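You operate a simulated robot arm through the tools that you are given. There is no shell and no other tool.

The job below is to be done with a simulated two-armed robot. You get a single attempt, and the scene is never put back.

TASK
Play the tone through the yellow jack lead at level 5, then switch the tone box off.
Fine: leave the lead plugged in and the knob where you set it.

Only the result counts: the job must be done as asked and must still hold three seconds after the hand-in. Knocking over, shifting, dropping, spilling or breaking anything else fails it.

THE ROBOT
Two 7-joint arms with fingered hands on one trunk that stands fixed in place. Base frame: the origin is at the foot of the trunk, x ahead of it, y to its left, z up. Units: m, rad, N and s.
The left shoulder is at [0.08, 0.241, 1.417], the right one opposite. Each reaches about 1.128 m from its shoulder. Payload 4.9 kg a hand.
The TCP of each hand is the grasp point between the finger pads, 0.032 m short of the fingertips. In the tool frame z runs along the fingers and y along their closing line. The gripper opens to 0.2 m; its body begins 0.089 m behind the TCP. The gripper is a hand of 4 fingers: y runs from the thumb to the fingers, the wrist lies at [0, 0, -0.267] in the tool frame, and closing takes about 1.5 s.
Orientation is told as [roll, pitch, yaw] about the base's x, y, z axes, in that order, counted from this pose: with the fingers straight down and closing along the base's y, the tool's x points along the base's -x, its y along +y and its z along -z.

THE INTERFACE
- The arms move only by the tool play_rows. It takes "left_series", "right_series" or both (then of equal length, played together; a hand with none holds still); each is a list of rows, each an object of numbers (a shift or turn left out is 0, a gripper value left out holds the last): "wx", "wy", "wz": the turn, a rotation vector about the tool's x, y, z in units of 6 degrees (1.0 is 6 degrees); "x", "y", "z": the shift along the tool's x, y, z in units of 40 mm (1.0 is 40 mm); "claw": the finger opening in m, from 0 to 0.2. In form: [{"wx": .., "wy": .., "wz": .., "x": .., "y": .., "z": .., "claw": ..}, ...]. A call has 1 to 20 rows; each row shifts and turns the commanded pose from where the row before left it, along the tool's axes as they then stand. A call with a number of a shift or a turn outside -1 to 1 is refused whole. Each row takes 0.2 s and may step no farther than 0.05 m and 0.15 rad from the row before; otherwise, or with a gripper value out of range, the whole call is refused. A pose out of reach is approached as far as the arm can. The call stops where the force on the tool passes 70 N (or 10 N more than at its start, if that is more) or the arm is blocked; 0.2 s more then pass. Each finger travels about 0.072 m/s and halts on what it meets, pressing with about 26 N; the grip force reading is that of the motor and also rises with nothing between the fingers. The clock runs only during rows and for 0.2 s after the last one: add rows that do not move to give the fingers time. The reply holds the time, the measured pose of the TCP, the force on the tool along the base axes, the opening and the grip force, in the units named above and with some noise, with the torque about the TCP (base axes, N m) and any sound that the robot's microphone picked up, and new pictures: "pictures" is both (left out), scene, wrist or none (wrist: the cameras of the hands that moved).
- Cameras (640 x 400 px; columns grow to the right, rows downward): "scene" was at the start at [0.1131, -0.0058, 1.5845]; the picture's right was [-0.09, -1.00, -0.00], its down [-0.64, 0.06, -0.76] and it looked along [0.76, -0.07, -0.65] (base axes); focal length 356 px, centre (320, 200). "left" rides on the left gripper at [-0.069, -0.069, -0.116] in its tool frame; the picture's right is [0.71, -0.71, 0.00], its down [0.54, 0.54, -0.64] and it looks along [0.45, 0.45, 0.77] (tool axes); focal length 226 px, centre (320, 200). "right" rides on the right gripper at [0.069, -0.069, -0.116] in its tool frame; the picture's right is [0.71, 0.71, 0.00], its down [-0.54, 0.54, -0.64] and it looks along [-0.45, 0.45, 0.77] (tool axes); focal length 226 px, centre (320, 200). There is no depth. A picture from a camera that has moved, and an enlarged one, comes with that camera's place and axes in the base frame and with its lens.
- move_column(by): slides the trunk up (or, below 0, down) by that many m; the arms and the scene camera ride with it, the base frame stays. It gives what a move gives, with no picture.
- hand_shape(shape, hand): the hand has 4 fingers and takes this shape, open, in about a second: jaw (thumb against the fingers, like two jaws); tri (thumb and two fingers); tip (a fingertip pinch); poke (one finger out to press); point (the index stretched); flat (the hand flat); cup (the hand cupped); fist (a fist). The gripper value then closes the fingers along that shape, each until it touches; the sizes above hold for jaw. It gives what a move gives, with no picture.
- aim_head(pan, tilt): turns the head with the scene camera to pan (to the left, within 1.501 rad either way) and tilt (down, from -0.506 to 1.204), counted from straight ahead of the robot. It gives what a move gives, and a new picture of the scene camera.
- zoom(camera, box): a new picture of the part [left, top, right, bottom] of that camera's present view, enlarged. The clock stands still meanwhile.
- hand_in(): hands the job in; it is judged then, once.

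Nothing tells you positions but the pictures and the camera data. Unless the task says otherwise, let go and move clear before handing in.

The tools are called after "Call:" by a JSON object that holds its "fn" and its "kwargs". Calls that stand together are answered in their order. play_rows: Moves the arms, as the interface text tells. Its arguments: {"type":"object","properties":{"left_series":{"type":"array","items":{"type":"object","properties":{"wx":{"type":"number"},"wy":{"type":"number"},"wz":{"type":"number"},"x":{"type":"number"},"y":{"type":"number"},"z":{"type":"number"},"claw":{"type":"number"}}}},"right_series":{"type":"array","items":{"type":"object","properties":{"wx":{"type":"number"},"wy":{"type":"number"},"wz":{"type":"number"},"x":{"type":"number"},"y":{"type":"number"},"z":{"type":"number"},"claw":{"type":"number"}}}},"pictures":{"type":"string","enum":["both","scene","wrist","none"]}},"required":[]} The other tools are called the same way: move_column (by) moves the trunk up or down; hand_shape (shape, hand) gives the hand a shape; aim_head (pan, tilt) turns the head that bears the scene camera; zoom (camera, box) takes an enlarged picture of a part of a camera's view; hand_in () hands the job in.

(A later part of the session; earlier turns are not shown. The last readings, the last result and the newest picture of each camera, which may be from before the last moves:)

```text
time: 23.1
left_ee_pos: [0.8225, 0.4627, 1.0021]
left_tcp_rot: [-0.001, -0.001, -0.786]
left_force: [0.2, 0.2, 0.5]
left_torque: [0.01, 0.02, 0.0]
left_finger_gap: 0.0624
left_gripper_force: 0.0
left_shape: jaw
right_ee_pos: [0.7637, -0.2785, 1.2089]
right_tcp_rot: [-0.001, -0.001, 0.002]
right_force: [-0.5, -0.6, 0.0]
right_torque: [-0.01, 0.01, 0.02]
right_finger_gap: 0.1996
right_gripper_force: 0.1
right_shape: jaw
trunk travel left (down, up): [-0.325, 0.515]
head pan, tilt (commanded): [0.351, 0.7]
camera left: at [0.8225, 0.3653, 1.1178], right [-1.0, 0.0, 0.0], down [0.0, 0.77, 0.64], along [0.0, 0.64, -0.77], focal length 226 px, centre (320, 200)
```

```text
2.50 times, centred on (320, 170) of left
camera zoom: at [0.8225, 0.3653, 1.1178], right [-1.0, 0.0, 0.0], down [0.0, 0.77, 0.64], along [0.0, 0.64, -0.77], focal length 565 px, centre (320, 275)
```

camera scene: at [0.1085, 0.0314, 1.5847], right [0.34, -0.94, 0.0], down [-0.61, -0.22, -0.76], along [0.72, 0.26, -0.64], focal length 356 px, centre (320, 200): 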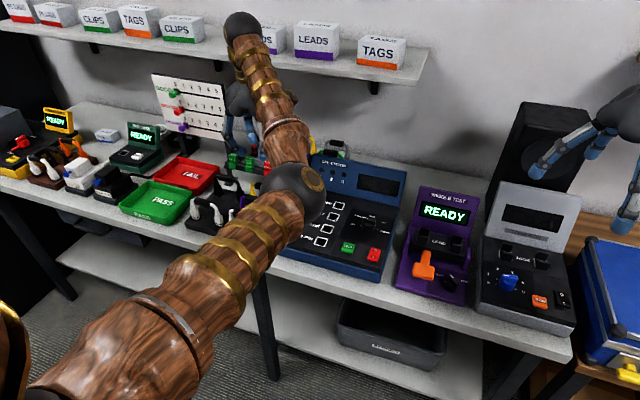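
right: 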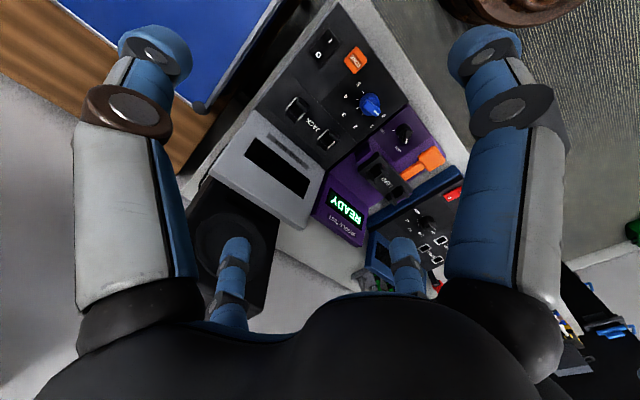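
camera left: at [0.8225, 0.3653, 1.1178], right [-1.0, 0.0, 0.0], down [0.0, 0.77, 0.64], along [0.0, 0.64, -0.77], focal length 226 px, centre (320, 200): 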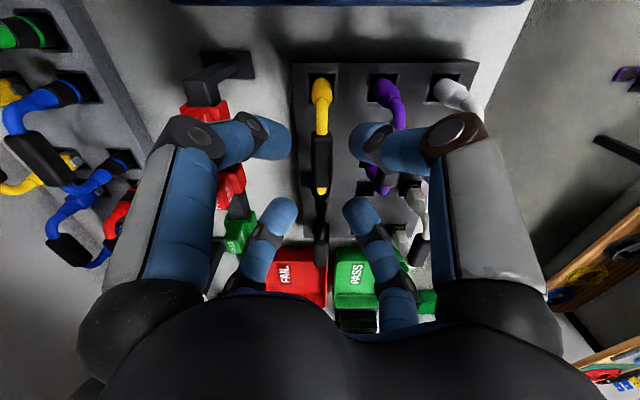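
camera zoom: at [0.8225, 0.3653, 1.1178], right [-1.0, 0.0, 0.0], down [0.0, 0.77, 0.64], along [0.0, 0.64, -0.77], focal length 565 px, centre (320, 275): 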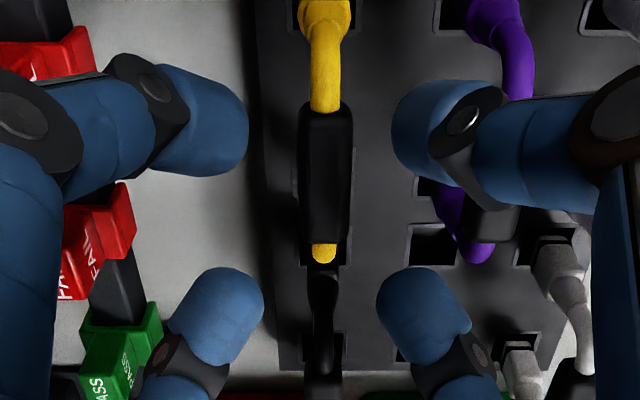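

Clearances look fine on both sides. I'll descend the last 44 mm so the fingertips pass below the bar's middle.

Call:
{"fn": "play_rows", "kwargs": {"left_series": [{"z": 0.3}, {"z": 0.3}, {"z": 0.25}, {"z": 0.25}, {}], "pictures": "wrist"}}

Call:
{"fn": "zoom", "kwargs": {"camera": "left", "box": [240, 90, 400, 250]}}

```text
time: 24.3
left_ee_pos: [0.8218, 0.4618, 0.9585]
left_tcp_rot: [0.001, 0.0, -0.786]
left_force: [0.4, 0.3, 0.6]
left_torque: [0.02, 0.0, 0.0]
left_finger_gap: 0.0625
left_gripper_force: 0.1
left_shape: jaw
right_ee_pos: [0.7632, -0.2772, 1.2101]
right_tcp_rot: [0.001, 0.0, 0.002]
right_force: [-0.3, -0.1, 0.2]
right_torque: [0.0, 0.01, -0.02]
right_finger_gap: 0.2001
right_gripper_force: 0.1
right_shape: jaw
trunk travel left (down, up): [-0.325, 0.515]
head pan, tilt (commanded): [0.351, 0.7]
camera left: at [0.8229, 0.3645, 1.0739], right [-1.0, 0.0, 0.0], down [0.0, 0.77, 0.64], along [0.0, 0.64, -0.77], focal length 226 px, centre (320, 200)
```

left: 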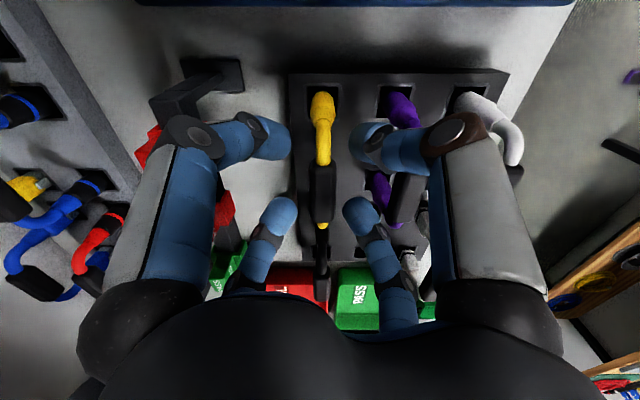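

```text
2.50 times, centred on (320, 170) of left
camera zoom: at [0.8229, 0.3645, 1.0739], right [-1.0, 0.0, 0.0], down [0.0, 0.77, 0.64], along [0.0, 0.64, -0.77], focal length 565 px, centre (320, 275)
```

zoom: 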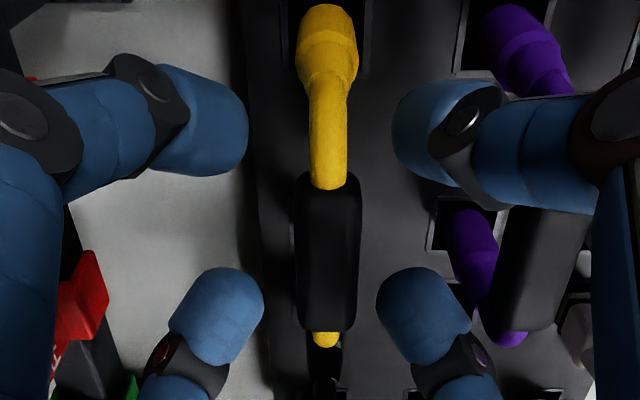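

No contact so far and the bar sits between the finger pairs. I'll nudge to centre it and close on the handle.

Call:
{"fn": "play_rows", "kwargs": {"left_series": [{"x": 0.07, "y": 0.035}, {"claw": 0.0}, {}, {}, {}, {}, {}, {}, {}], "pictures": "both"}}

Call:
{"fn": "zoom", "kwargs": {"camera": "left", "box": [240, 70, 400, 250]}}

```text
time: 26.3
left_ee_pos: [0.8216, 0.4655, 0.9589]
left_tcp_rot: [0.001, 0.0, -0.786]
left_force: [0.2, 0.2, -0.7]
left_torque: [0.02, 0.03, 0.01]
left_finger_gap: 0.0195
left_gripper_force: 26.5
left_shape: jaw
right_ee_pos: [0.7644, -0.2781, 1.2092]
right_tcp_rot: [0.0, 0.0, 0.0]
right_force: [0.7, 0.3, -0.1]
right_torque: [-0.02, 0.02, 0.01]
right_finger_gap: 0.1999
right_gripper_force: 0.1
right_shape: jaw
trunk travel left (down, up): [-0.325, 0.515]
head pan, tilt (commanded): [0.351, 0.7]
camera scene: at [0.1085, 0.0309, 1.5847], right [0.34, -0.94, 0.0], down [-0.61, -0.22, -0.76], along [0.72, 0.26, -0.64], focal length 356 px, centre (320, 200)
camera left: at [0.8225, 0.368, 1.0738], right [-1.0, 0.0, 0.0], down [0.0, 0.77, 0.64], along [0.0, 0.64, -0.77], focal length 226 px, centre (320, 200)
```

scene: 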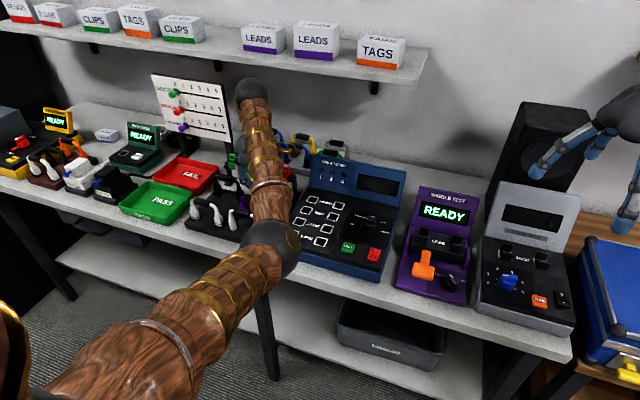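
left: 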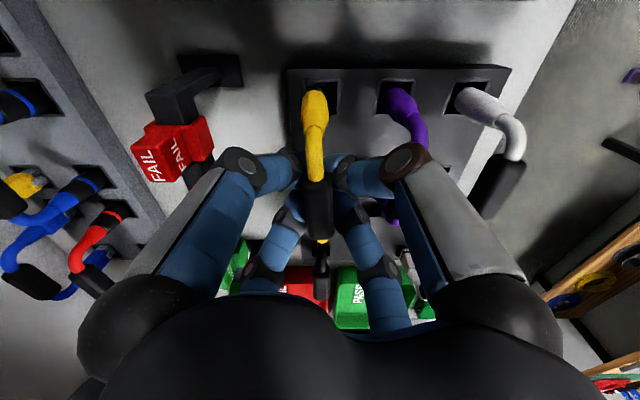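

```text
2.22 times, centred on (320, 160) of left
camera zoom: at [0.8225, 0.368, 1.0738], right [-1.0, 0.0, 0.0], down [0.0, 0.77, 0.64], along [0.0, 0.64, -0.77], focal length 502 px, centre (320, 289)
```

zoom: 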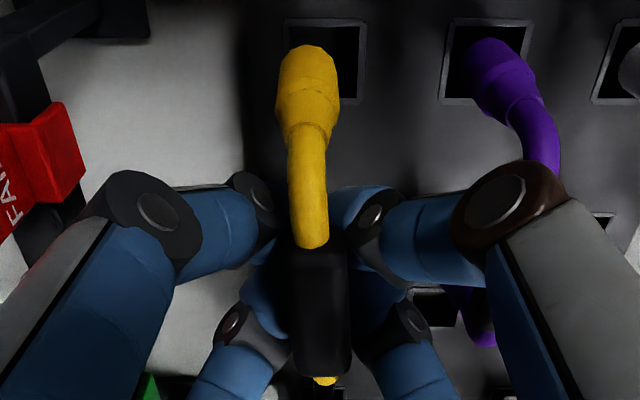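

The lead is gripped (26 N, gap 19.5 mm) though it has shifted slightly. I'll lift it straight up slowly and check the lead and neighbours.

Call:
{"fn": "play_rows", "kwargs": {"left_series": [{"z": -0.2}, {"z": -0.25}, {"z": -0.25}, {"z": -0.3}, {}], "pictures": "wrist"}}

Call:
{"fn": "zoom", "kwargs": {"camera": "left", "box": [240, 70, 400, 250]}}

```text
time: 27.5
left_ee_pos: [0.8227, 0.4643, 0.9983]
left_tcp_rot: [0.0, 0.002, -0.785]
left_force: [0.4, 0.3, -1.2]
left_torque: [0.0, 0.0, 0.01]
left_finger_gap: 0.0192
left_gripper_force: 25.8
left_shape: jaw
right_ee_pos: [0.7644, -0.2783, 1.2096]
right_tcp_rot: [0.0, 0.001, 0.0]
right_force: [0.8, 0.4, 0.0]
right_torque: [-0.03, 0.02, -0.02]
right_finger_gap: 0.1998
right_gripper_force: 0.0
right_shape: jaw
trunk travel left (down, up): [-0.325, 0.515]
head pan, tilt (commanded): [0.351, 0.7]
camera left: at [0.8232, 0.3678, 1.1142], right [-1.0, 0.0, 0.0], down [0.0, 0.77, 0.64], along [0.0, 0.64, -0.77], focal length 226 px, centre (320, 200)
```

left: 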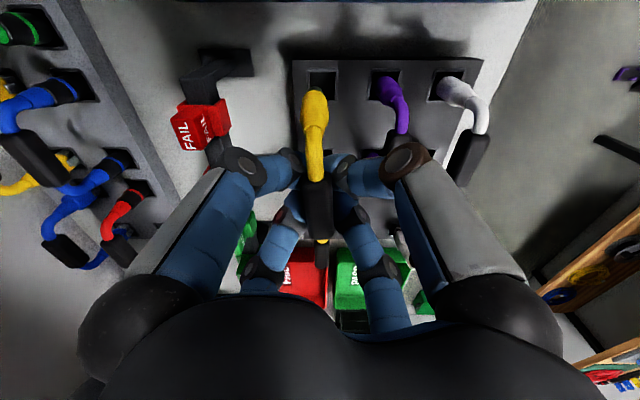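

```text
2.22 times, centred on (320, 160) of left
camera zoom: at [0.8232, 0.3678, 1.1142], right [-1.0, 0.0, 0.0], down [0.0, 0.77, 0.64], along [0.0, 0.64, -0.77], focal length 502 px, centre (320, 289)
```

zoom: 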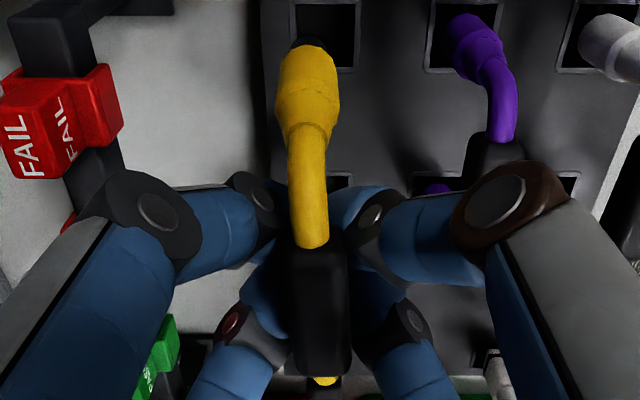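

The lead came out cleanly with the hand and the neighbours look undisturbed. I'll raise it well above everything and look at the plug tips with the head camera.

Call:
{"fn": "play_rows", "kwargs": {"left_series": [{"z": -0.8}, {"z": -0.9}, {"z": -0.9}, {"z": -0.9}, {"z": -0.9}, {"z": -0.8}, {}], "pictures": "both"}}

Call:
{"fn": "zoom", "kwargs": {"camera": "scene", "box": [180, 80, 320, 240]}}

```text
time: 29.1
left_ee_pos: [0.825, 0.4665, 1.2048]
left_tcp_rot: [-0.002, -0.002, -0.785]
left_force: [0.3, 0.4, -1.0]
left_torque: [0.0, -0.04, 0.04]
left_finger_gap: 0.0193
left_gripper_force: 25.7
left_shape: jaw
right_ee_pos: [0.7643, -0.2784, 1.2101]
right_tcp_rot: [0.0, 0.002, 0.001]
right_force: [0.1, 0.1, -0.7]
right_torque: [-0.04, 0.01, 0.03]
right_finger_gap: 0.2001
right_gripper_force: 0.0
right_shape: jaw
trunk travel left (down, up): [-0.325, 0.515]
head pan, tilt (commanded): [0.351, 0.7]
camera scene: at [0.109, 0.0309, 1.5847], right [0.34, -0.94, 0.0], down [-0.61, -0.22, -0.76], along [0.72, 0.26, -0.64], focal length 356 px, centre (320, 200)
camera left: at [0.8248, 0.3693, 1.3208], right [-1.0, 0.0, 0.0], down [0.0, 0.77, 0.64], along [0.0, 0.64, -0.77], focal length 226 px, centre (320, 200)
```

scene: 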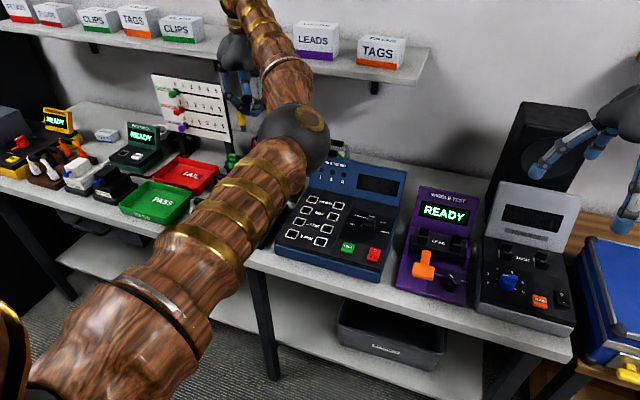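
left: 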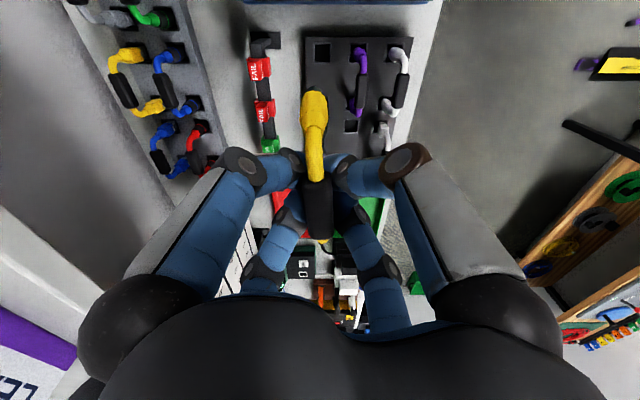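

```text
2.50 times, centred on (250, 160) of scene
camera zoom: at [0.109, 0.0309, 1.5847], right [0.34, -0.94, 0.0], down [-0.61, -0.22, -0.76], along [0.72, 0.26, -0.64], focal length 890 px, centre (495, 300)
```

zoom: 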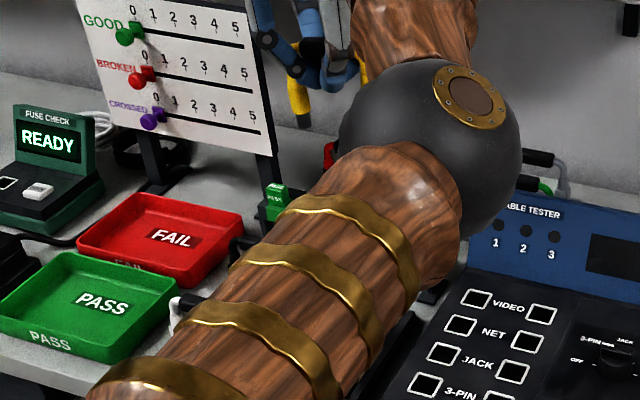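

The lead is held with the plug tips hanging below. Before bringing it over to the tone box, I'll move the right hand aside to the right, then shift the left hand toward the middle.

Call:
{"fn": "play_rows", "kwargs": {"right_series": [{"x": 0.5, "y": -1.0, "z": -0.156}, {"x": 0.5, "y": -1.0, "z": -0.156}, {"x": 0.5, "y": -1.0, "z": -0.156}, {"x": 0.5, "y": -1.0, "z": -0.156}, {"x": 0.5, "y": -1.0, "z": -0.156}, {"x": 0.5, "y": -1.0, "z": -0.156}, {"x": 0.5, "y": -1.0, "z": -0.156}, {"x": 0.5, "y": -1.0, "z": -0.156}, {}], "pictures": "none"}}

Call:
{"fn": "play_rows", "kwargs": {"left_series": [{"x": -0.597, "y": -0.928}, {"x": -0.597, "y": -0.928}, {"x": -0.597, "y": -0.928}, {"x": -0.597, "y": -0.928}, {"x": -0.597, "y": -0.928}, {"x": -0.597, "y": -0.928}, {"x": -0.597, "y": -0.928}, {"x": -0.597, "y": -0.928}, {}], "pictures": "both"}}

```text
time: 31.1
left_ee_pos: [0.8246, 0.4668, 1.2047]
left_tcp_rot: [0.0, 0.001, -0.785]
left_force: [0.3, -1.1, -1.0]
left_torque: [-0.02, 0.03, 0.02]
left_finger_gap: 0.0195
left_gripper_force: 25.5
left_shape: jaw
right_ee_pos: [0.6039, -0.5976, 1.2601]
right_tcp_rot: [0.001, 0.001, -0.001]
right_force: [-0.2, 0.1, 0.4]
right_torque: [-0.04, 0.03, 0.02]
right_finger_gap: 0.1999
right_gripper_force: 0.1
right_shape: jaw
trunk travel left (down, up): [-0.325, 0.515]
head pan, tilt (commanded): [0.351, 0.7]
```

```text
time: 33.1
left_ee_pos: [0.7454, 0.1206, 1.2054]
left_tcp_rot: [-0.002, -0.001, -0.785]
left_force: [-0.1, 0.6, -0.5]
left_torque: [-0.03, 0.01, -0.01]
left_finger_gap: 0.0191
left_gripper_force: 26.4
left_shape: jaw
right_ee_pos: [0.6032, -0.5981, 1.2605]
right_tcp_rot: [0.001, 0.0, 0.0]
right_force: [0.4, 0.1, 0.0]
right_torque: [-0.01, 0.02, -0.01]
right_finger_gap: 0.1999
right_gripper_force: 0.1
right_shape: jaw
trunk travel left (down, up): [-0.325, 0.515]
head pan, tilt (commanded): [0.351, 0.7]
camera scene: at [0.1089, 0.0319, 1.5847], right [0.34, -0.94, 0.0], down [-0.61, -0.22, -0.76], along [0.72, 0.26, -0.64], focal length 356 px, centre (320, 200)
camera left: at [0.747, 0.023, 1.3216], right [-1.0, 0.0, 0.0], down [0.0, 0.77, 0.64], along [0.0, 0.64, -0.77], focal length 226 px, centre (320, 200)
```

scene: 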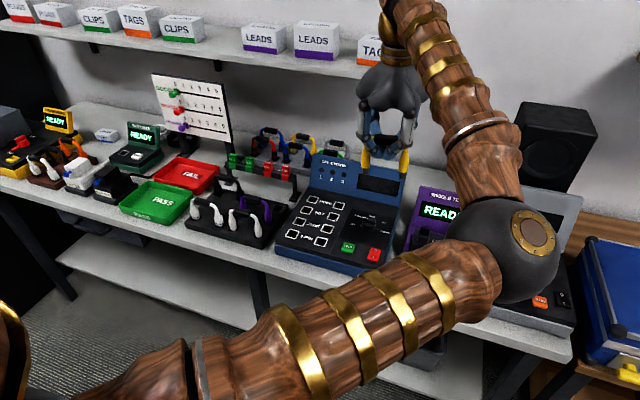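
left: 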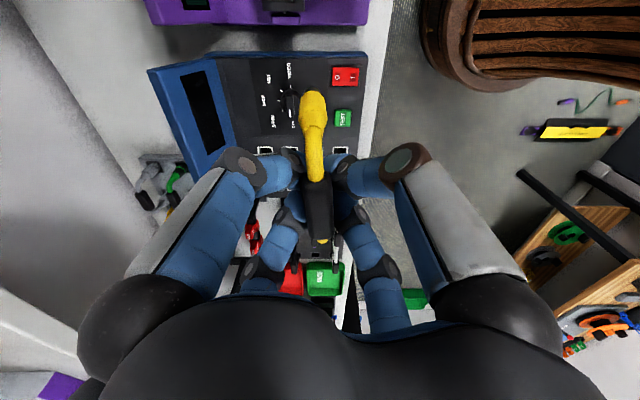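

Call:
{"fn": "zoom", "kwargs": {"camera": "scene", "box": [335, 90, 435, 190]}}

Call:
{"fn": "zoom", "kwargs": {"camera": "left", "box": [250, 70, 390, 250]}}

```text
4.00 times, centred on (385, 140) of scene
camera zoom: at [0.1089, 0.0319, 1.5847], right [0.34, -0.94, 0.0], down [-0.61, -0.22, -0.76], along [0.72, 0.26, -0.64], focal length 1424 px, centre (60, 440)
```

zoom: 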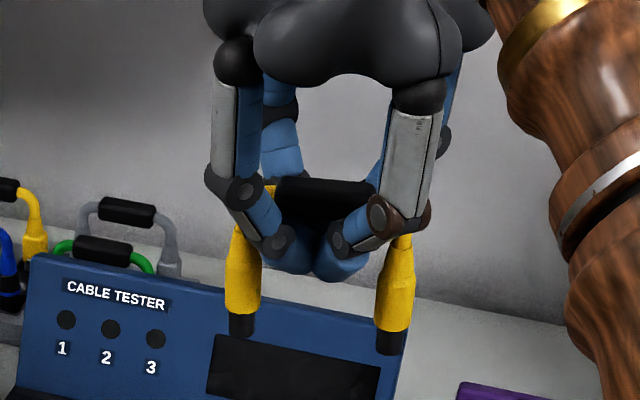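

```text
2.22 times, centred on (320, 160) of left
camera zoom: at [0.747, 0.023, 1.3216], right [-1.0, 0.0, 0.0], down [0.0, 0.77, 0.64], along [0.0, 0.64, -0.77], focal length 502 px, centre (320, 289)
```

zoom: 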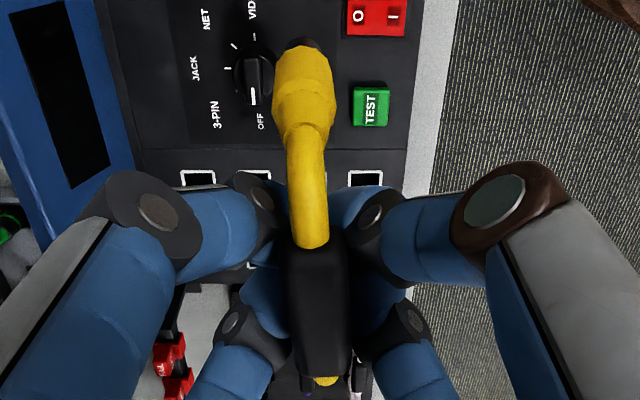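

The lead sits a bit high in the fingers with black round tips showing below the yellow bodies; the tone box sockets compute to about (0.818, -0.282) and (0.818, -0.203). I'll zoom in tighter to measure the lead's tilt in the hand.

Call:
{"fn": "zoom", "kwargs": {"camera": "scene", "box": [365, 120, 425, 185]}}

Call:
{"fn": "zoom", "kwargs": {"camera": "left", "box": [285, 80, 355, 250]}}

Call:
{"fn": "zoom", "kwargs": {"camera": "right", "box": [0, 0, 640, 400]}}

```text
6.15 times, centred on (395, 152) of scene
camera zoom: at [0.1089, 0.0319, 1.5847], right [0.34, -0.94, 0.0], down [-0.61, -0.22, -0.76], along [0.72, 0.26, -0.64], focal length 2190 px, centre (-142, 492)
```

zoom: 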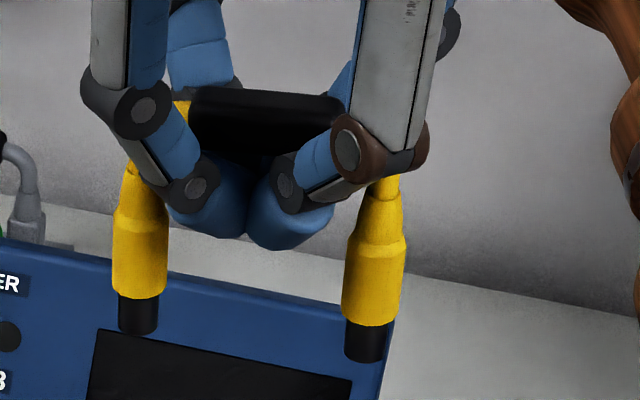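

```text
2.35 times, centred on (320, 165) of left
camera zoom: at [0.747, 0.023, 1.3216], right [-1.0, 0.0, 0.0], down [0.0, 0.77, 0.64], along [0.0, 0.64, -0.77], focal length 532 px, centre (320, 282)
```

zoom: 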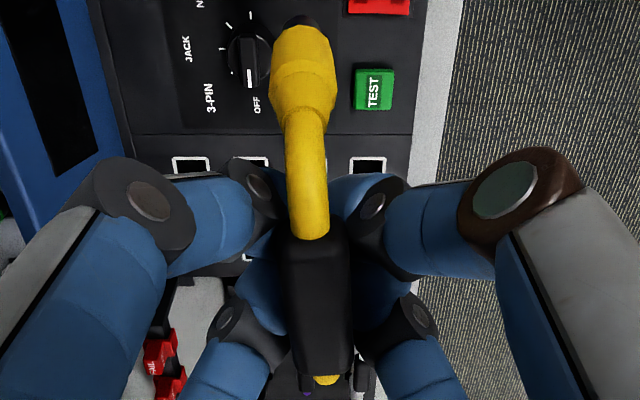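

```text
1.00 times, centred on (320, 200) of right (not enlarged: the box is as wide or as high as the picture)
camera zoom: at [0.5353, -0.6661, 1.3752], right [-0.71, 0.71, 0.0], down [0.54, 0.54, 0.64], along [0.45, 0.45, -0.77], focal length 226 px, centre (320, 200)
```

zoom: 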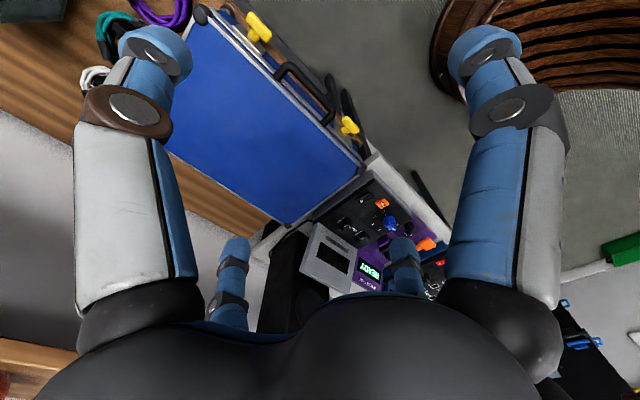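

Measured: the lead is yawed about 4° and tilted about 3° in each of two directions; a hand turn of wy≈+0.64, wz≈+0.67 should level it with the tips right under the TCP. I'll move the right hand further away, carry the lead toward the tone box at this height, and check on the way.

Call:
{"fn": "play_rows", "kwargs": {"right_series": [{"x": 0.75, "y": -0.75}, {"x": 0.75, "y": -0.75}, {"x": 0.75, "y": -0.75}, {"x": 0.75, "y": -0.75}, {"x": 0.75, "y": -0.75}, {}], "pictures": "none"}}

Call:
{"fn": "play_rows", "kwargs": {"left_series": [{"x": -0.848, "y": -0.569}, {"x": -0.848, "y": -0.569}, {"x": -0.848, "y": -0.569}, {"x": -0.848, "y": -0.569}, {"x": -0.848, "y": -0.569}, {}], "pictures": "both"}}

```text
time: 34.5
left_ee_pos: [0.7464, 0.1205, 1.204]
left_tcp_rot: [-0.002, 0.0, -0.786]
left_force: [0.6, 0.5, -1.5]
left_torque: [0.03, 0.02, -0.02]
left_finger_gap: 0.0193
left_gripper_force: 26.3
left_shape: jaw
right_ee_pos: [0.4543, -0.7479, 1.2579]
right_tcp_rot: [0.0, 0.003, -0.001]
right_force: [0.4, 1.0, -0.3]
right_torque: [0.02, 0.01, 0.0]
right_finger_gap: 0.1999
right_gripper_force: 0.0
right_shape: jaw
trunk travel left (down, up): [-0.325, 0.515]
head pan, tilt (commanded): [0.351, 0.7]
```

```text
time: 35.9
left_ee_pos: [0.7862, -0.0809, 1.2071]
left_tcp_rot: [0.0, 0.001, -0.784]
left_force: [-0.1, 0.1, -1.1]
left_torque: [0.01, 0.0, 0.01]
left_finger_gap: 0.0192
left_gripper_force: 25.9
left_shape: jaw
right_ee_pos: [0.4529, -0.7476, 1.2593]
right_tcp_rot: [0.001, 0.0, -0.001]
right_force: [0.6, 0.0, -0.9]
right_torque: [0.0, -0.01, 0.0]
right_finger_gap: 0.2001
right_gripper_force: 0.1
right_shape: jaw
trunk travel left (down, up): [-0.325, 0.515]
head pan, tilt (commanded): [0.351, 0.7]
camera scene: at [0.108, 0.0312, 1.5848], right [0.34, -0.94, 0.0], down [-0.6, -0.22, -0.76], along [0.72, 0.26, -0.64], focal length 356 px, centre (320, 200)
camera left: at [0.7872, -0.179, 1.3232], right [-1.0, 0.0, 0.0], down [0.0, 0.77, 0.64], along [0.0, 0.64, -0.77], focal length 226 px, centre (320, 200)
```

scene: 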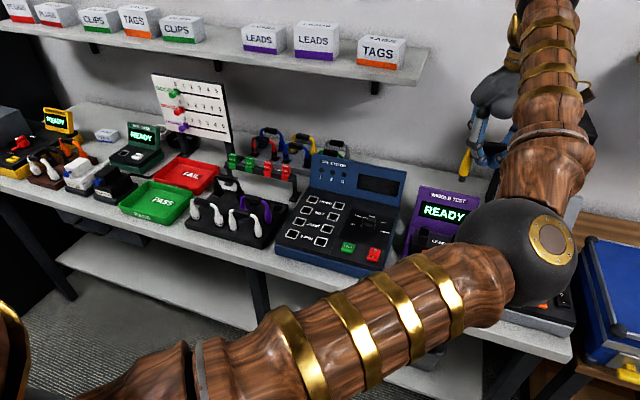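
left: 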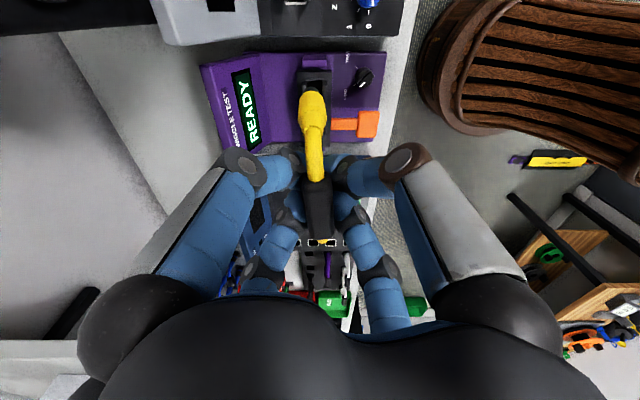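

Arm motion is clear so far. I'll carry on to above the sockets, then level the lead.

Call:
{"fn": "play_rows", "kwargs": {"left_series": [{"x": -0.8375, "y": -0.564}, {"x": -0.8375, "y": -0.564}, {"x": -0.8375, "y": -0.564}, {"x": -0.8375, "y": -0.564}, {"wy": 0.636, "wz": 0.667}, {}, {}], "pictures": "both"}}

Call:
{"fn": "zoom", "kwargs": {"camera": "left", "box": [240, 30, 400, 250]}}

Call:
{"fn": "aim_head", "kwargs": {"pan": -0.3, "tilt": 0.6}}

```text
time: 37.5
left_ee_pos: [0.784, -0.1997, 1.203]
left_tcp_rot: [0.0, 0.068, -0.856]
left_force: [0.6, 0.2, -0.9]
left_torque: [-0.01, 0.0, 0.01]
left_finger_gap: 0.0195
left_gripper_force: 26.0
left_shape: jaw
left hand out of reach, approached as far as the arm can: row 4, 5
right_ee_pos: [0.4531, -0.7502, 1.2588]
right_tcp_rot: [0.0, 0.001, 0.002]
right_force: [0.3, 0.1, 0.2]
right_torque: [0.01, 0.0, -0.03]
right_finger_gap: 0.1999
right_gripper_force: 0.0
right_shape: jaw
trunk travel left (down, up): [-0.325, 0.515]
head pan, tilt (commanded): [0.351, 0.7]
camera scene: at [0.1082, 0.0297, 1.5848], right [0.34, -0.94, 0.0], down [-0.61, -0.22, -0.76], along [0.72, 0.26, -0.64], focal length 356 px, centre (320, 200)
camera left: at [0.7832, -0.303, 1.3151], right [-1.0, 0.07, 0.05], down [0.08, 0.73, 0.68], along [0.01, 0.68, -0.73], focal length 226 px, centre (320, 200)
```

scene: 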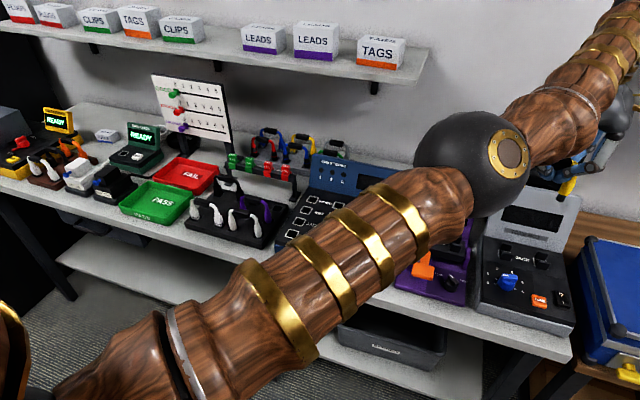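
left: 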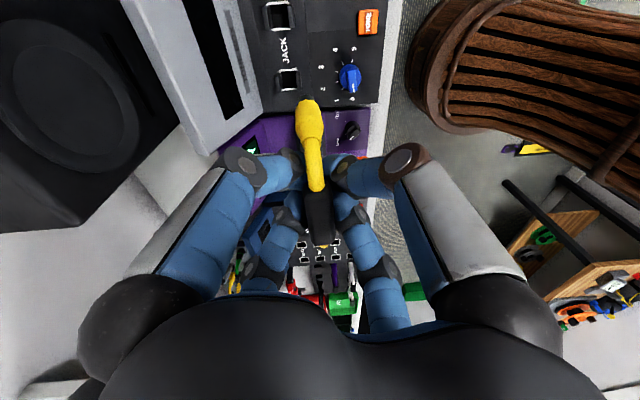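

```text
1.82 times, centred on (320, 140) of left
camera zoom: at [0.7832, -0.303, 1.3151], right [-1.0, 0.07, 0.05], down [0.08, 0.73, 0.68], along [0.01, 0.68, -0.73], focal length 411 px, centre (320, 309)
```

zoom: 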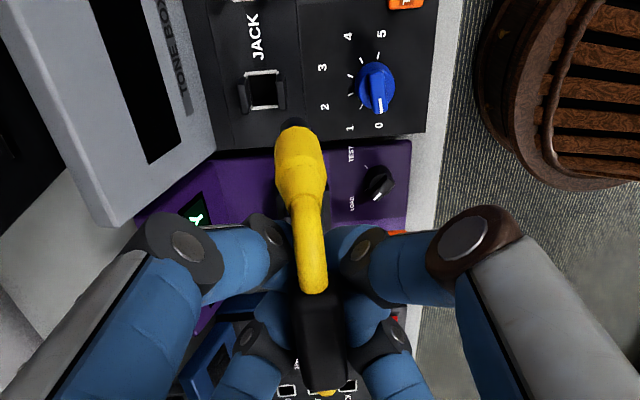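

```text
time: 38.6
left_ee_pos: [0.7834, -0.1997, 1.204]
left_tcp_rot: [0.0, 0.067, -0.854]
left_force: [0.4, 1.4, -1.6]
left_torque: [-0.03, 0.02, -0.02]
left_finger_gap: 0.0193
left_gripper_force: 26.5
left_shape: jaw
right_ee_pos: [0.4532, -0.7497, 1.2582]
right_tcp_rot: [0.0, 0.0, 0.001]
right_force: [0.3, 0.3, -0.7]
right_torque: [0.01, 0.01, -0.01]
right_finger_gap: 0.2
right_gripper_force: 0.0
right_shape: jaw
trunk travel left (down, up): [-0.325, 0.515]
head pan, tilt (commanded): [-0.3, 0.6]
camera scene: at [0.1129, -0.0247, 1.5934], right [-0.29, -0.96, 0.0], down [-0.54, 0.17, -0.82], along [0.79, -0.24, -0.57], focal length 356 px, centre (320, 200)
```

scene: 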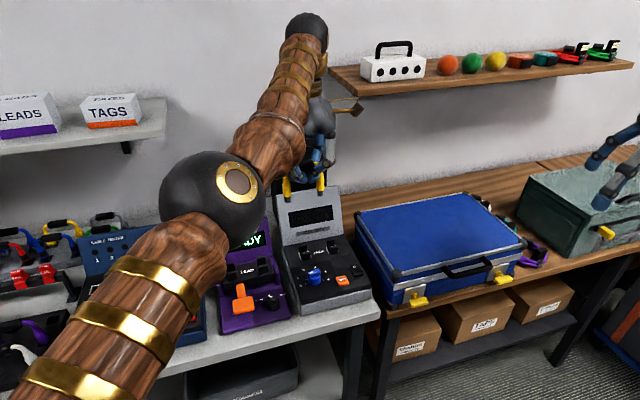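

The left arm runs out of reach here: with the hand upright it stops about 3 cm short of the tone box sockets. I'll need to hand the lead to the right arm through a neutral fixture. Let me measure the lead in the hand from here first.

Call:
{"fn": "zoom", "kwargs": {"camera": "scene", "box": [260, 130, 360, 210]}}

Call:
{"fn": "zoom", "kwargs": {"camera": "scene", "box": [190, 200, 400, 340]}}

```text
5.00 times, centred on (310, 170) of scene
camera zoom: at [0.1129, -0.0247, 1.5934], right [-0.29, -0.96, 0.0], down [-0.54, 0.17, -0.82], along [0.79, -0.24, -0.57], focal length 1779 px, centre (370, 350)
```

zoom: 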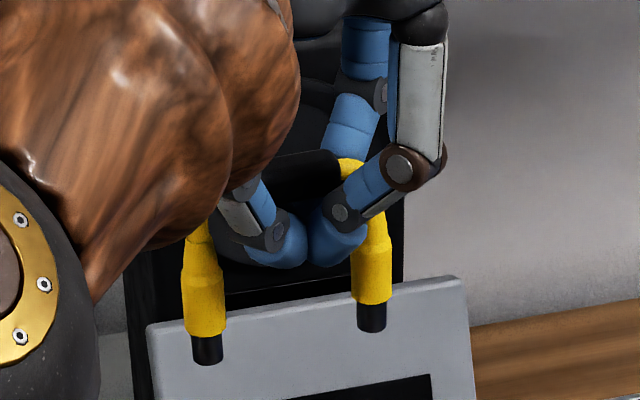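

```text
2.86 times, centred on (295, 270) of scene
camera zoom: at [0.1129, -0.0247, 1.5934], right [-0.29, -0.96, 0.0], down [-0.54, 0.17, -0.82], along [0.79, -0.24, -0.57], focal length 1017 px, centre (391, 0)
```

zoom: 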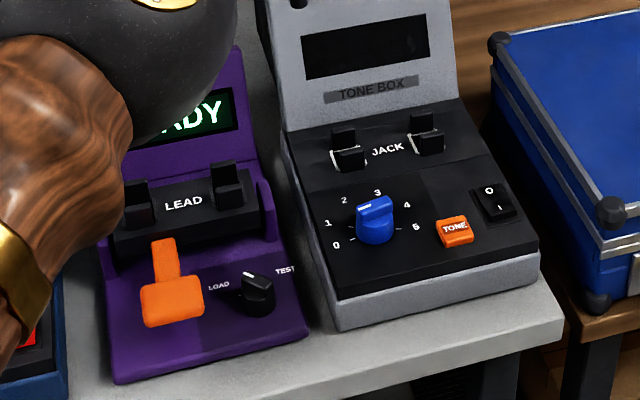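

I now have the lead tips at about (+4, +5, -84) mm from the left TCP. Plan: stand the lead in the switched-off cable tester's empty 3-PIN pair at about (0.705, 0.244)/(0.705, 0.324), which both arms can reach, then pick it up with the right hand. Moving the left hand back there now, staying high.

Call:
{"fn": "play_rows", "kwargs": {"left_series": [{"x": 0.935, "y": 0.571, "z": 0.187}, {"x": 0.935, "y": 0.571, "z": 0.187}, {"x": 0.935, "y": 0.571, "z": 0.187}, {"x": 0.935, "y": 0.571, "z": 0.187}, {"x": 0.935, "y": 0.571, "z": 0.187}, {"x": 0.935, "y": 0.571, "z": 0.187}, {"x": 0.935, "y": 0.571, "z": 0.187}, {"x": 0.935, "y": 0.571, "z": 0.187}, {"x": 0.935, "y": 0.571, "z": 0.187}, {"x": 0.935, "y": 0.571, "z": 0.187}, {"x": 0.935, "y": 0.571, "z": 0.187}, {}], "pictures": "wrist"}}

Call:
{"fn": "aim_head", "kwargs": {"pan": 0.2, "tilt": 0.75}}

```text
time: 41.2
left_ee_pos: [0.7011, 0.2778, 1.1508]
left_tcp_rot: [-0.001, 0.067, -0.856]
left_force: [-0.8, -0.3, -1.8]
left_torque: [0.0, 0.01, -0.04]
left_finger_gap: 0.0191
left_gripper_force: 25.7
left_shape: jaw
right_ee_pos: [0.4519, -0.7503, 1.2589]
right_tcp_rot: [0.002, 0.001, 0.0]
right_force: [0.5, -0.7, 0.2]
right_torque: [0.03, -0.01, 0.04]
right_finger_gap: 0.1998
right_gripper_force: 0.1
right_shape: jaw
trunk travel left (down, up): [-0.325, 0.515]
head pan, tilt (commanded): [-0.3, 0.6]
camera left: at [0.7001, 0.1751, 1.2618], right [-1.0, 0.07, 0.05], down [0.08, 0.73, 0.68], along [0.01, 0.68, -0.73], focal length 226 px, centre (320, 200)
```

left: 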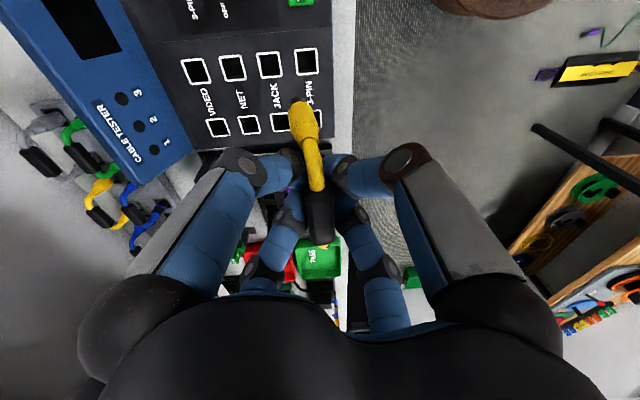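

```text
time: 42.1
left_ee_pos: [0.7019, 0.2791, 1.1497]
left_tcp_rot: [-0.003, 0.068, -0.855]
left_force: [-0.2, 0.5, -1.3]
left_torque: [0.01, -0.02, -0.02]
left_finger_gap: 0.0192
left_gripper_force: 25.7
left_shape: jaw
right_ee_pos: [0.4537, -0.7501, 1.2598]
right_tcp_rot: [0.001, -0.001, 0.0]
right_force: [-0.1, 0.0, -0.1]
right_torque: [-0.01, -0.01, 0.0]
right_finger_gap: 0.1999
right_gripper_force: 0.1
right_shape: jaw
trunk travel left (down, up): [-0.325, 0.515]
head pan, tilt (commanded): [0.201, 0.75]
camera scene: at [0.1098, 0.0181, 1.5805], right [0.2, -0.98, 0.0], down [-0.67, -0.14, -0.73], along [0.72, 0.15, -0.68], focal length 356 px, centre (320, 200)
```

scene: 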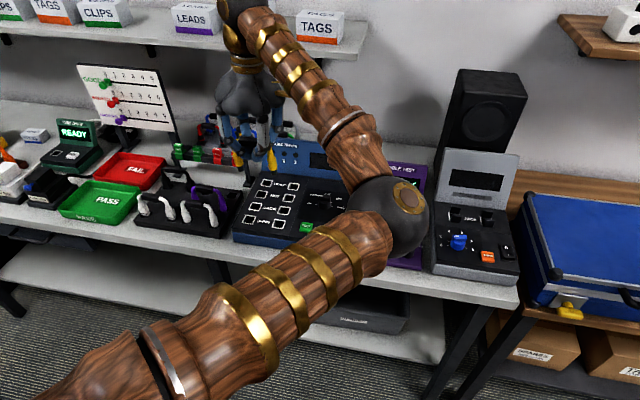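

The left hand is now above the 3-PIN row. I'll zoom both cameras to fine-align the plug tips with the sockets.

Call:
{"fn": "zoom", "kwargs": {"camera": "scene", "box": [220, 90, 320, 240]}}

Call:
{"fn": "zoom", "kwargs": {"camera": "left", "box": [250, 40, 370, 140]}}

Call:
{"fn": "zoom", "kwargs": {"camera": "left", "box": [250, 80, 390, 250]}}

```text
2.67 times, centred on (270, 165) of scene
camera zoom: at [0.1098, 0.0181, 1.5805], right [0.2, -0.98, 0.0], down [-0.67, -0.14, -0.73], along [0.72, 0.15, -0.68], focal length 949 px, centre (453, 293)
```

zoom: 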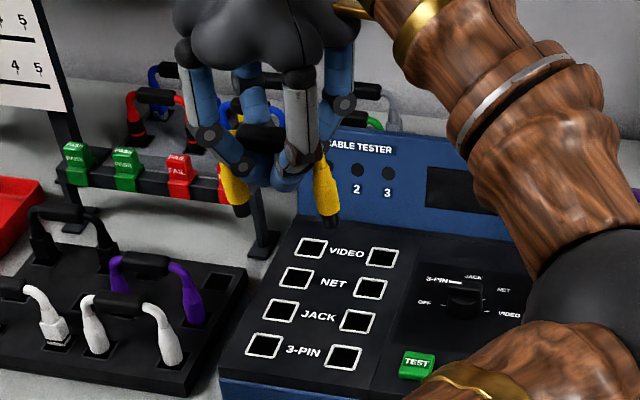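

```text
4.00 times, centred on (310, 90) of left
camera zoom: at [0.7006, 0.1761, 1.2614], right [-1.0, 0.07, 0.05], down [0.08, 0.73, 0.68], along [0.01, 0.68, -0.74], focal length 904 px, centre (360, 640)
```

zoom: 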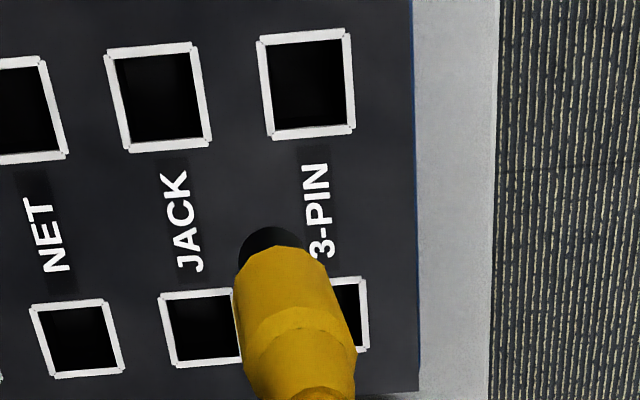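

```text
2.35 times, centred on (320, 165) of left
camera zoom: at [0.7006, 0.1761, 1.2614], right [-1.0, 0.07, 0.05], down [0.08, 0.73, 0.68], along [0.01, 0.68, -0.74], focal length 532 px, centre (320, 282)
```

zoom: 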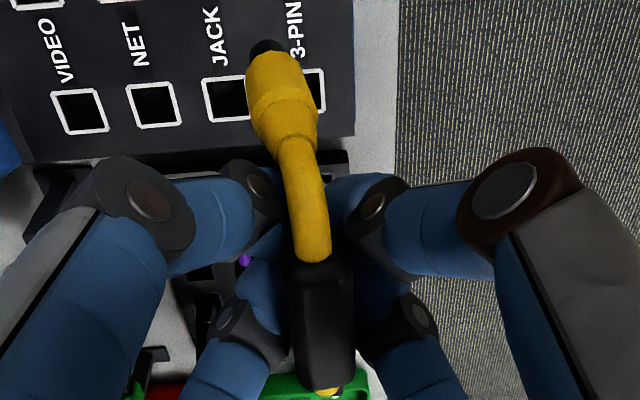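

The lead has swung about its bar, with tips about 7° forward, so it can pivot in this grip. I'll level it by pitching the hand gently and re-measure; from here on I'll move slowly.

Call:
{"fn": "play_rows", "kwargs": {"left_series": [{"wx": 0.314, "wy": 0.273, "wz": 0.021}, {"wx": 0.314, "wy": 0.273, "wz": 0.021}, {"wx": 0.314, "wy": 0.273, "wz": 0.021}, {"z": 0.15}, {"z": 0.3}, {"z": 0.3}, {"z": 0.3}, {"z": 0.15}, {}, {}], "pictures": "wrist"}}

Call:
{"fn": "zoom", "kwargs": {"camera": "scene", "box": [220, 120, 320, 240]}}

Call:
{"fn": "zoom", "kwargs": {"camera": "left", "box": [250, 40, 370, 140]}}

```text
time: 44.3
left_ee_pos: [0.6918, 0.2809, 1.102]
left_tcp_rot: [-0.104, 0.15, -0.866]
left_force: [0.6, -0.7, -1.7]
left_torque: [-0.01, 0.0, -0.05]
left_finger_gap: 0.0191
left_gripper_force: 26.4
left_shape: jaw
right_ee_pos: [0.4531, -0.7491, 1.2587]
right_tcp_rot: [-0.001, 0.0, 0.0]
right_force: [0.5, 0.2, -0.5]
right_torque: [-0.03, 0.0, -0.02]
right_finger_gap: 0.1999
right_gripper_force: 0.1
right_shape: jaw
trunk travel left (down, up): [-0.325, 0.515]
head pan, tilt (commanded): [0.201, 0.75]
camera left: at [0.7057, 0.1785, 1.213], right [-0.98, 0.07, 0.18], down [0.17, 0.73, 0.66], along [-0.09, 0.68, -0.73], focal length 226 px, centre (320, 200)
```

left: 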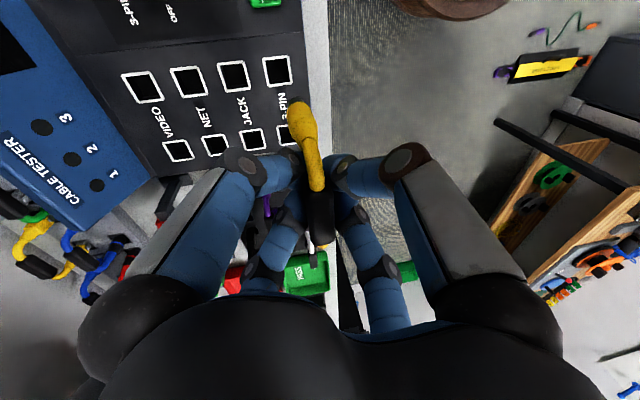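

```text
3.33 times, centred on (270, 180) of scene
camera zoom: at [0.1097, 0.0179, 1.5805], right [0.2, -0.98, 0.0], down [-0.67, -0.14, -0.73], along [0.72, 0.15, -0.68], focal length 1186 px, centre (487, 267)
```

zoom: 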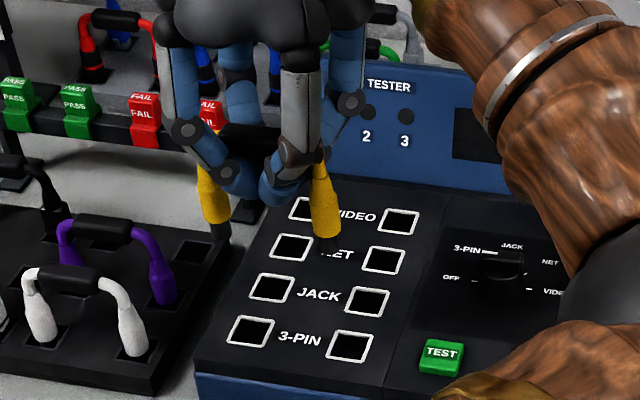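

```text
4.00 times, centred on (310, 90) of left
camera zoom: at [0.7057, 0.1785, 1.213], right [-0.98, 0.07, 0.18], down [0.17, 0.73, 0.66], along [-0.09, 0.68, -0.73], focal length 904 px, centre (360, 640)
```

zoom: 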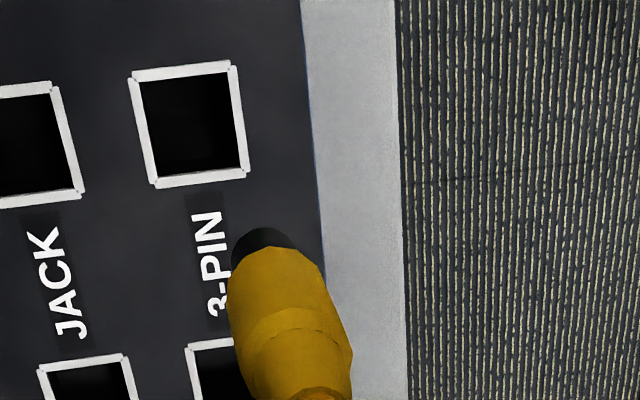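

Now the plugs look vertical from the head camera. Let me check the fore-aft tilt in the wrist view before lowering.

Call:
{"fn": "zoom", "kwargs": {"camera": "left", "box": [260, 80, 380, 260]}}

Call:
{"fn": "zoom", "kwargs": {"camera": "scene", "box": [240, 150, 290, 200]}}

```text
2.22 times, centred on (320, 170) of left
camera zoom: at [0.7057, 0.1785, 1.213], right [-0.98, 0.07, 0.18], down [0.17, 0.73, 0.66], along [-0.09, 0.68, -0.73], focal length 502 px, centre (320, 267)
```

zoom: 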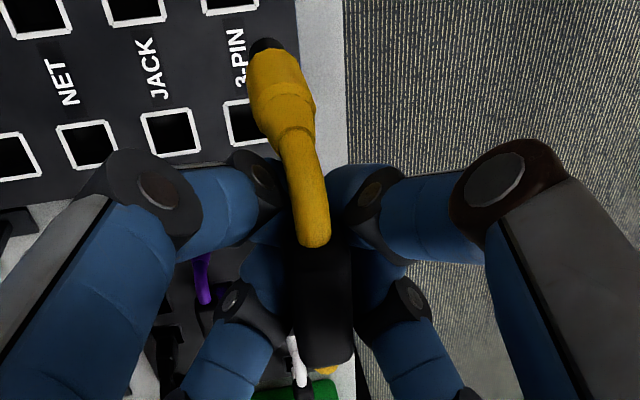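

```text
8.00 times, centred on (265, 175) of scene
camera zoom: at [0.1097, 0.0179, 1.5805], right [0.2, -0.98, 0.0], down [-0.67, -0.14, -0.73], along [0.72, 0.15, -0.68], focal length 2847 px, centre (760, 400)
```

zoom: 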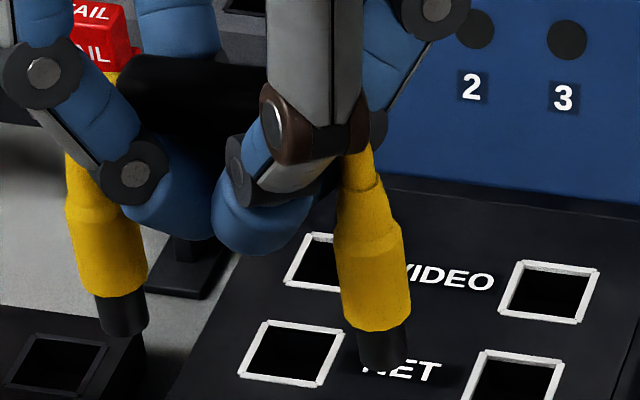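

The lead hangs vertical now (bar and tips both at x≈0.695). I need to shift +11 mm in x, -4 mm in y, then lower until the tips are about 25 mm above the panel.

Call:
{"fn": "play_rows", "kwargs": {"left_series": [{"x": -0.13, "y": 0.071, "z": -0.027}, {"x": -0.13, "y": 0.071, "z": -0.027}, {"x": -0.025, "y": 0.017, "z": 0.164}, {"x": -0.05, "y": 0.034, "z": 0.328}, {"x": -0.05, "y": 0.034, "z": 0.328}, {"x": -0.05, "y": 0.034, "z": 0.328}, {"x": -0.05, "y": 0.034, "z": 0.328}, {"x": -0.05, "y": 0.034, "z": 0.328}, {"x": -0.025, "y": 0.017, "z": 0.164}, {}, {}], "pictures": "wrist"}}

Call:
{"fn": "zoom", "kwargs": {"camera": "scene", "box": [235, 150, 315, 235]}}

Call:
{"fn": "zoom", "kwargs": {"camera": "left", "box": [250, 60, 370, 160]}}

```text
time: 46.7
left_ee_pos: [0.7047, 0.2782, 1.021]
left_tcp_rot: [-0.104, 0.151, -0.864]
left_force: [0.1, 0.9, -1.0]
left_torque: [-0.02, 0.04, -0.03]
left_finger_gap: 0.0191
left_gripper_force: 26.5
left_shape: jaw
right_ee_pos: [0.4543, -0.7505, 1.2593]
right_tcp_rot: [-0.001, 0.0, 0.0]
right_force: [-0.5, -0.3, 1.0]
right_torque: [0.01, 0.01, -0.02]
right_finger_gap: 0.1999
right_gripper_force: 0.0
right_shape: jaw
trunk travel left (down, up): [-0.325, 0.515]
head pan, tilt (commanded): [0.201, 0.75]
camera left: at [0.7176, 0.1745, 1.1326], right [-0.98, 0.07, 0.18], down [0.17, 0.73, 0.66], along [-0.09, 0.68, -0.73], focal length 226 px, centre (320, 200)
```

left: 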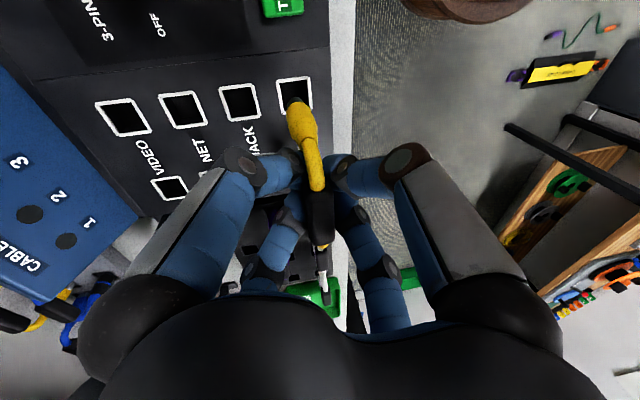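

```text
4.71 times, centred on (275, 192) of scene
camera zoom: at [0.1097, 0.0179, 1.5805], right [0.2, -0.98, 0.0], down [-0.67, -0.14, -0.73], along [0.72, 0.15, -0.68], focal length 1675 px, centre (532, 235)
```

zoom: 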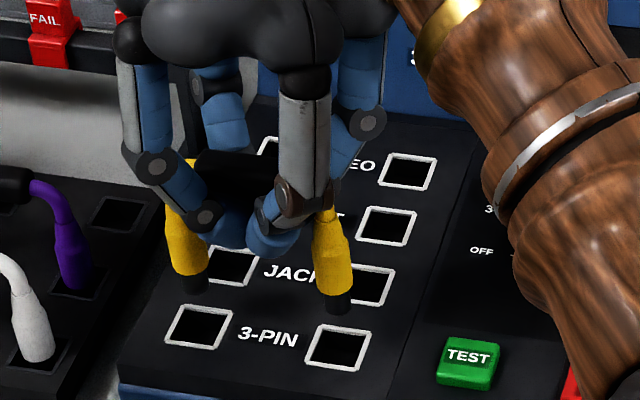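

```text
4.00 times, centred on (310, 110) of left
camera zoom: at [0.7176, 0.1745, 1.1326], right [-0.98, 0.07, 0.18], down [0.17, 0.73, 0.66], along [-0.09, 0.68, -0.73], focal length 904 px, centre (360, 560)
```

zoom: 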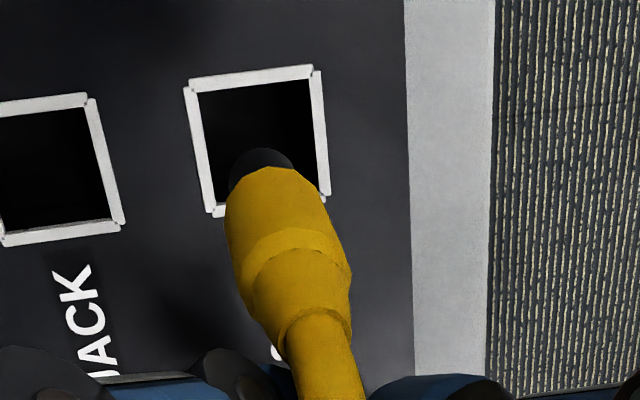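

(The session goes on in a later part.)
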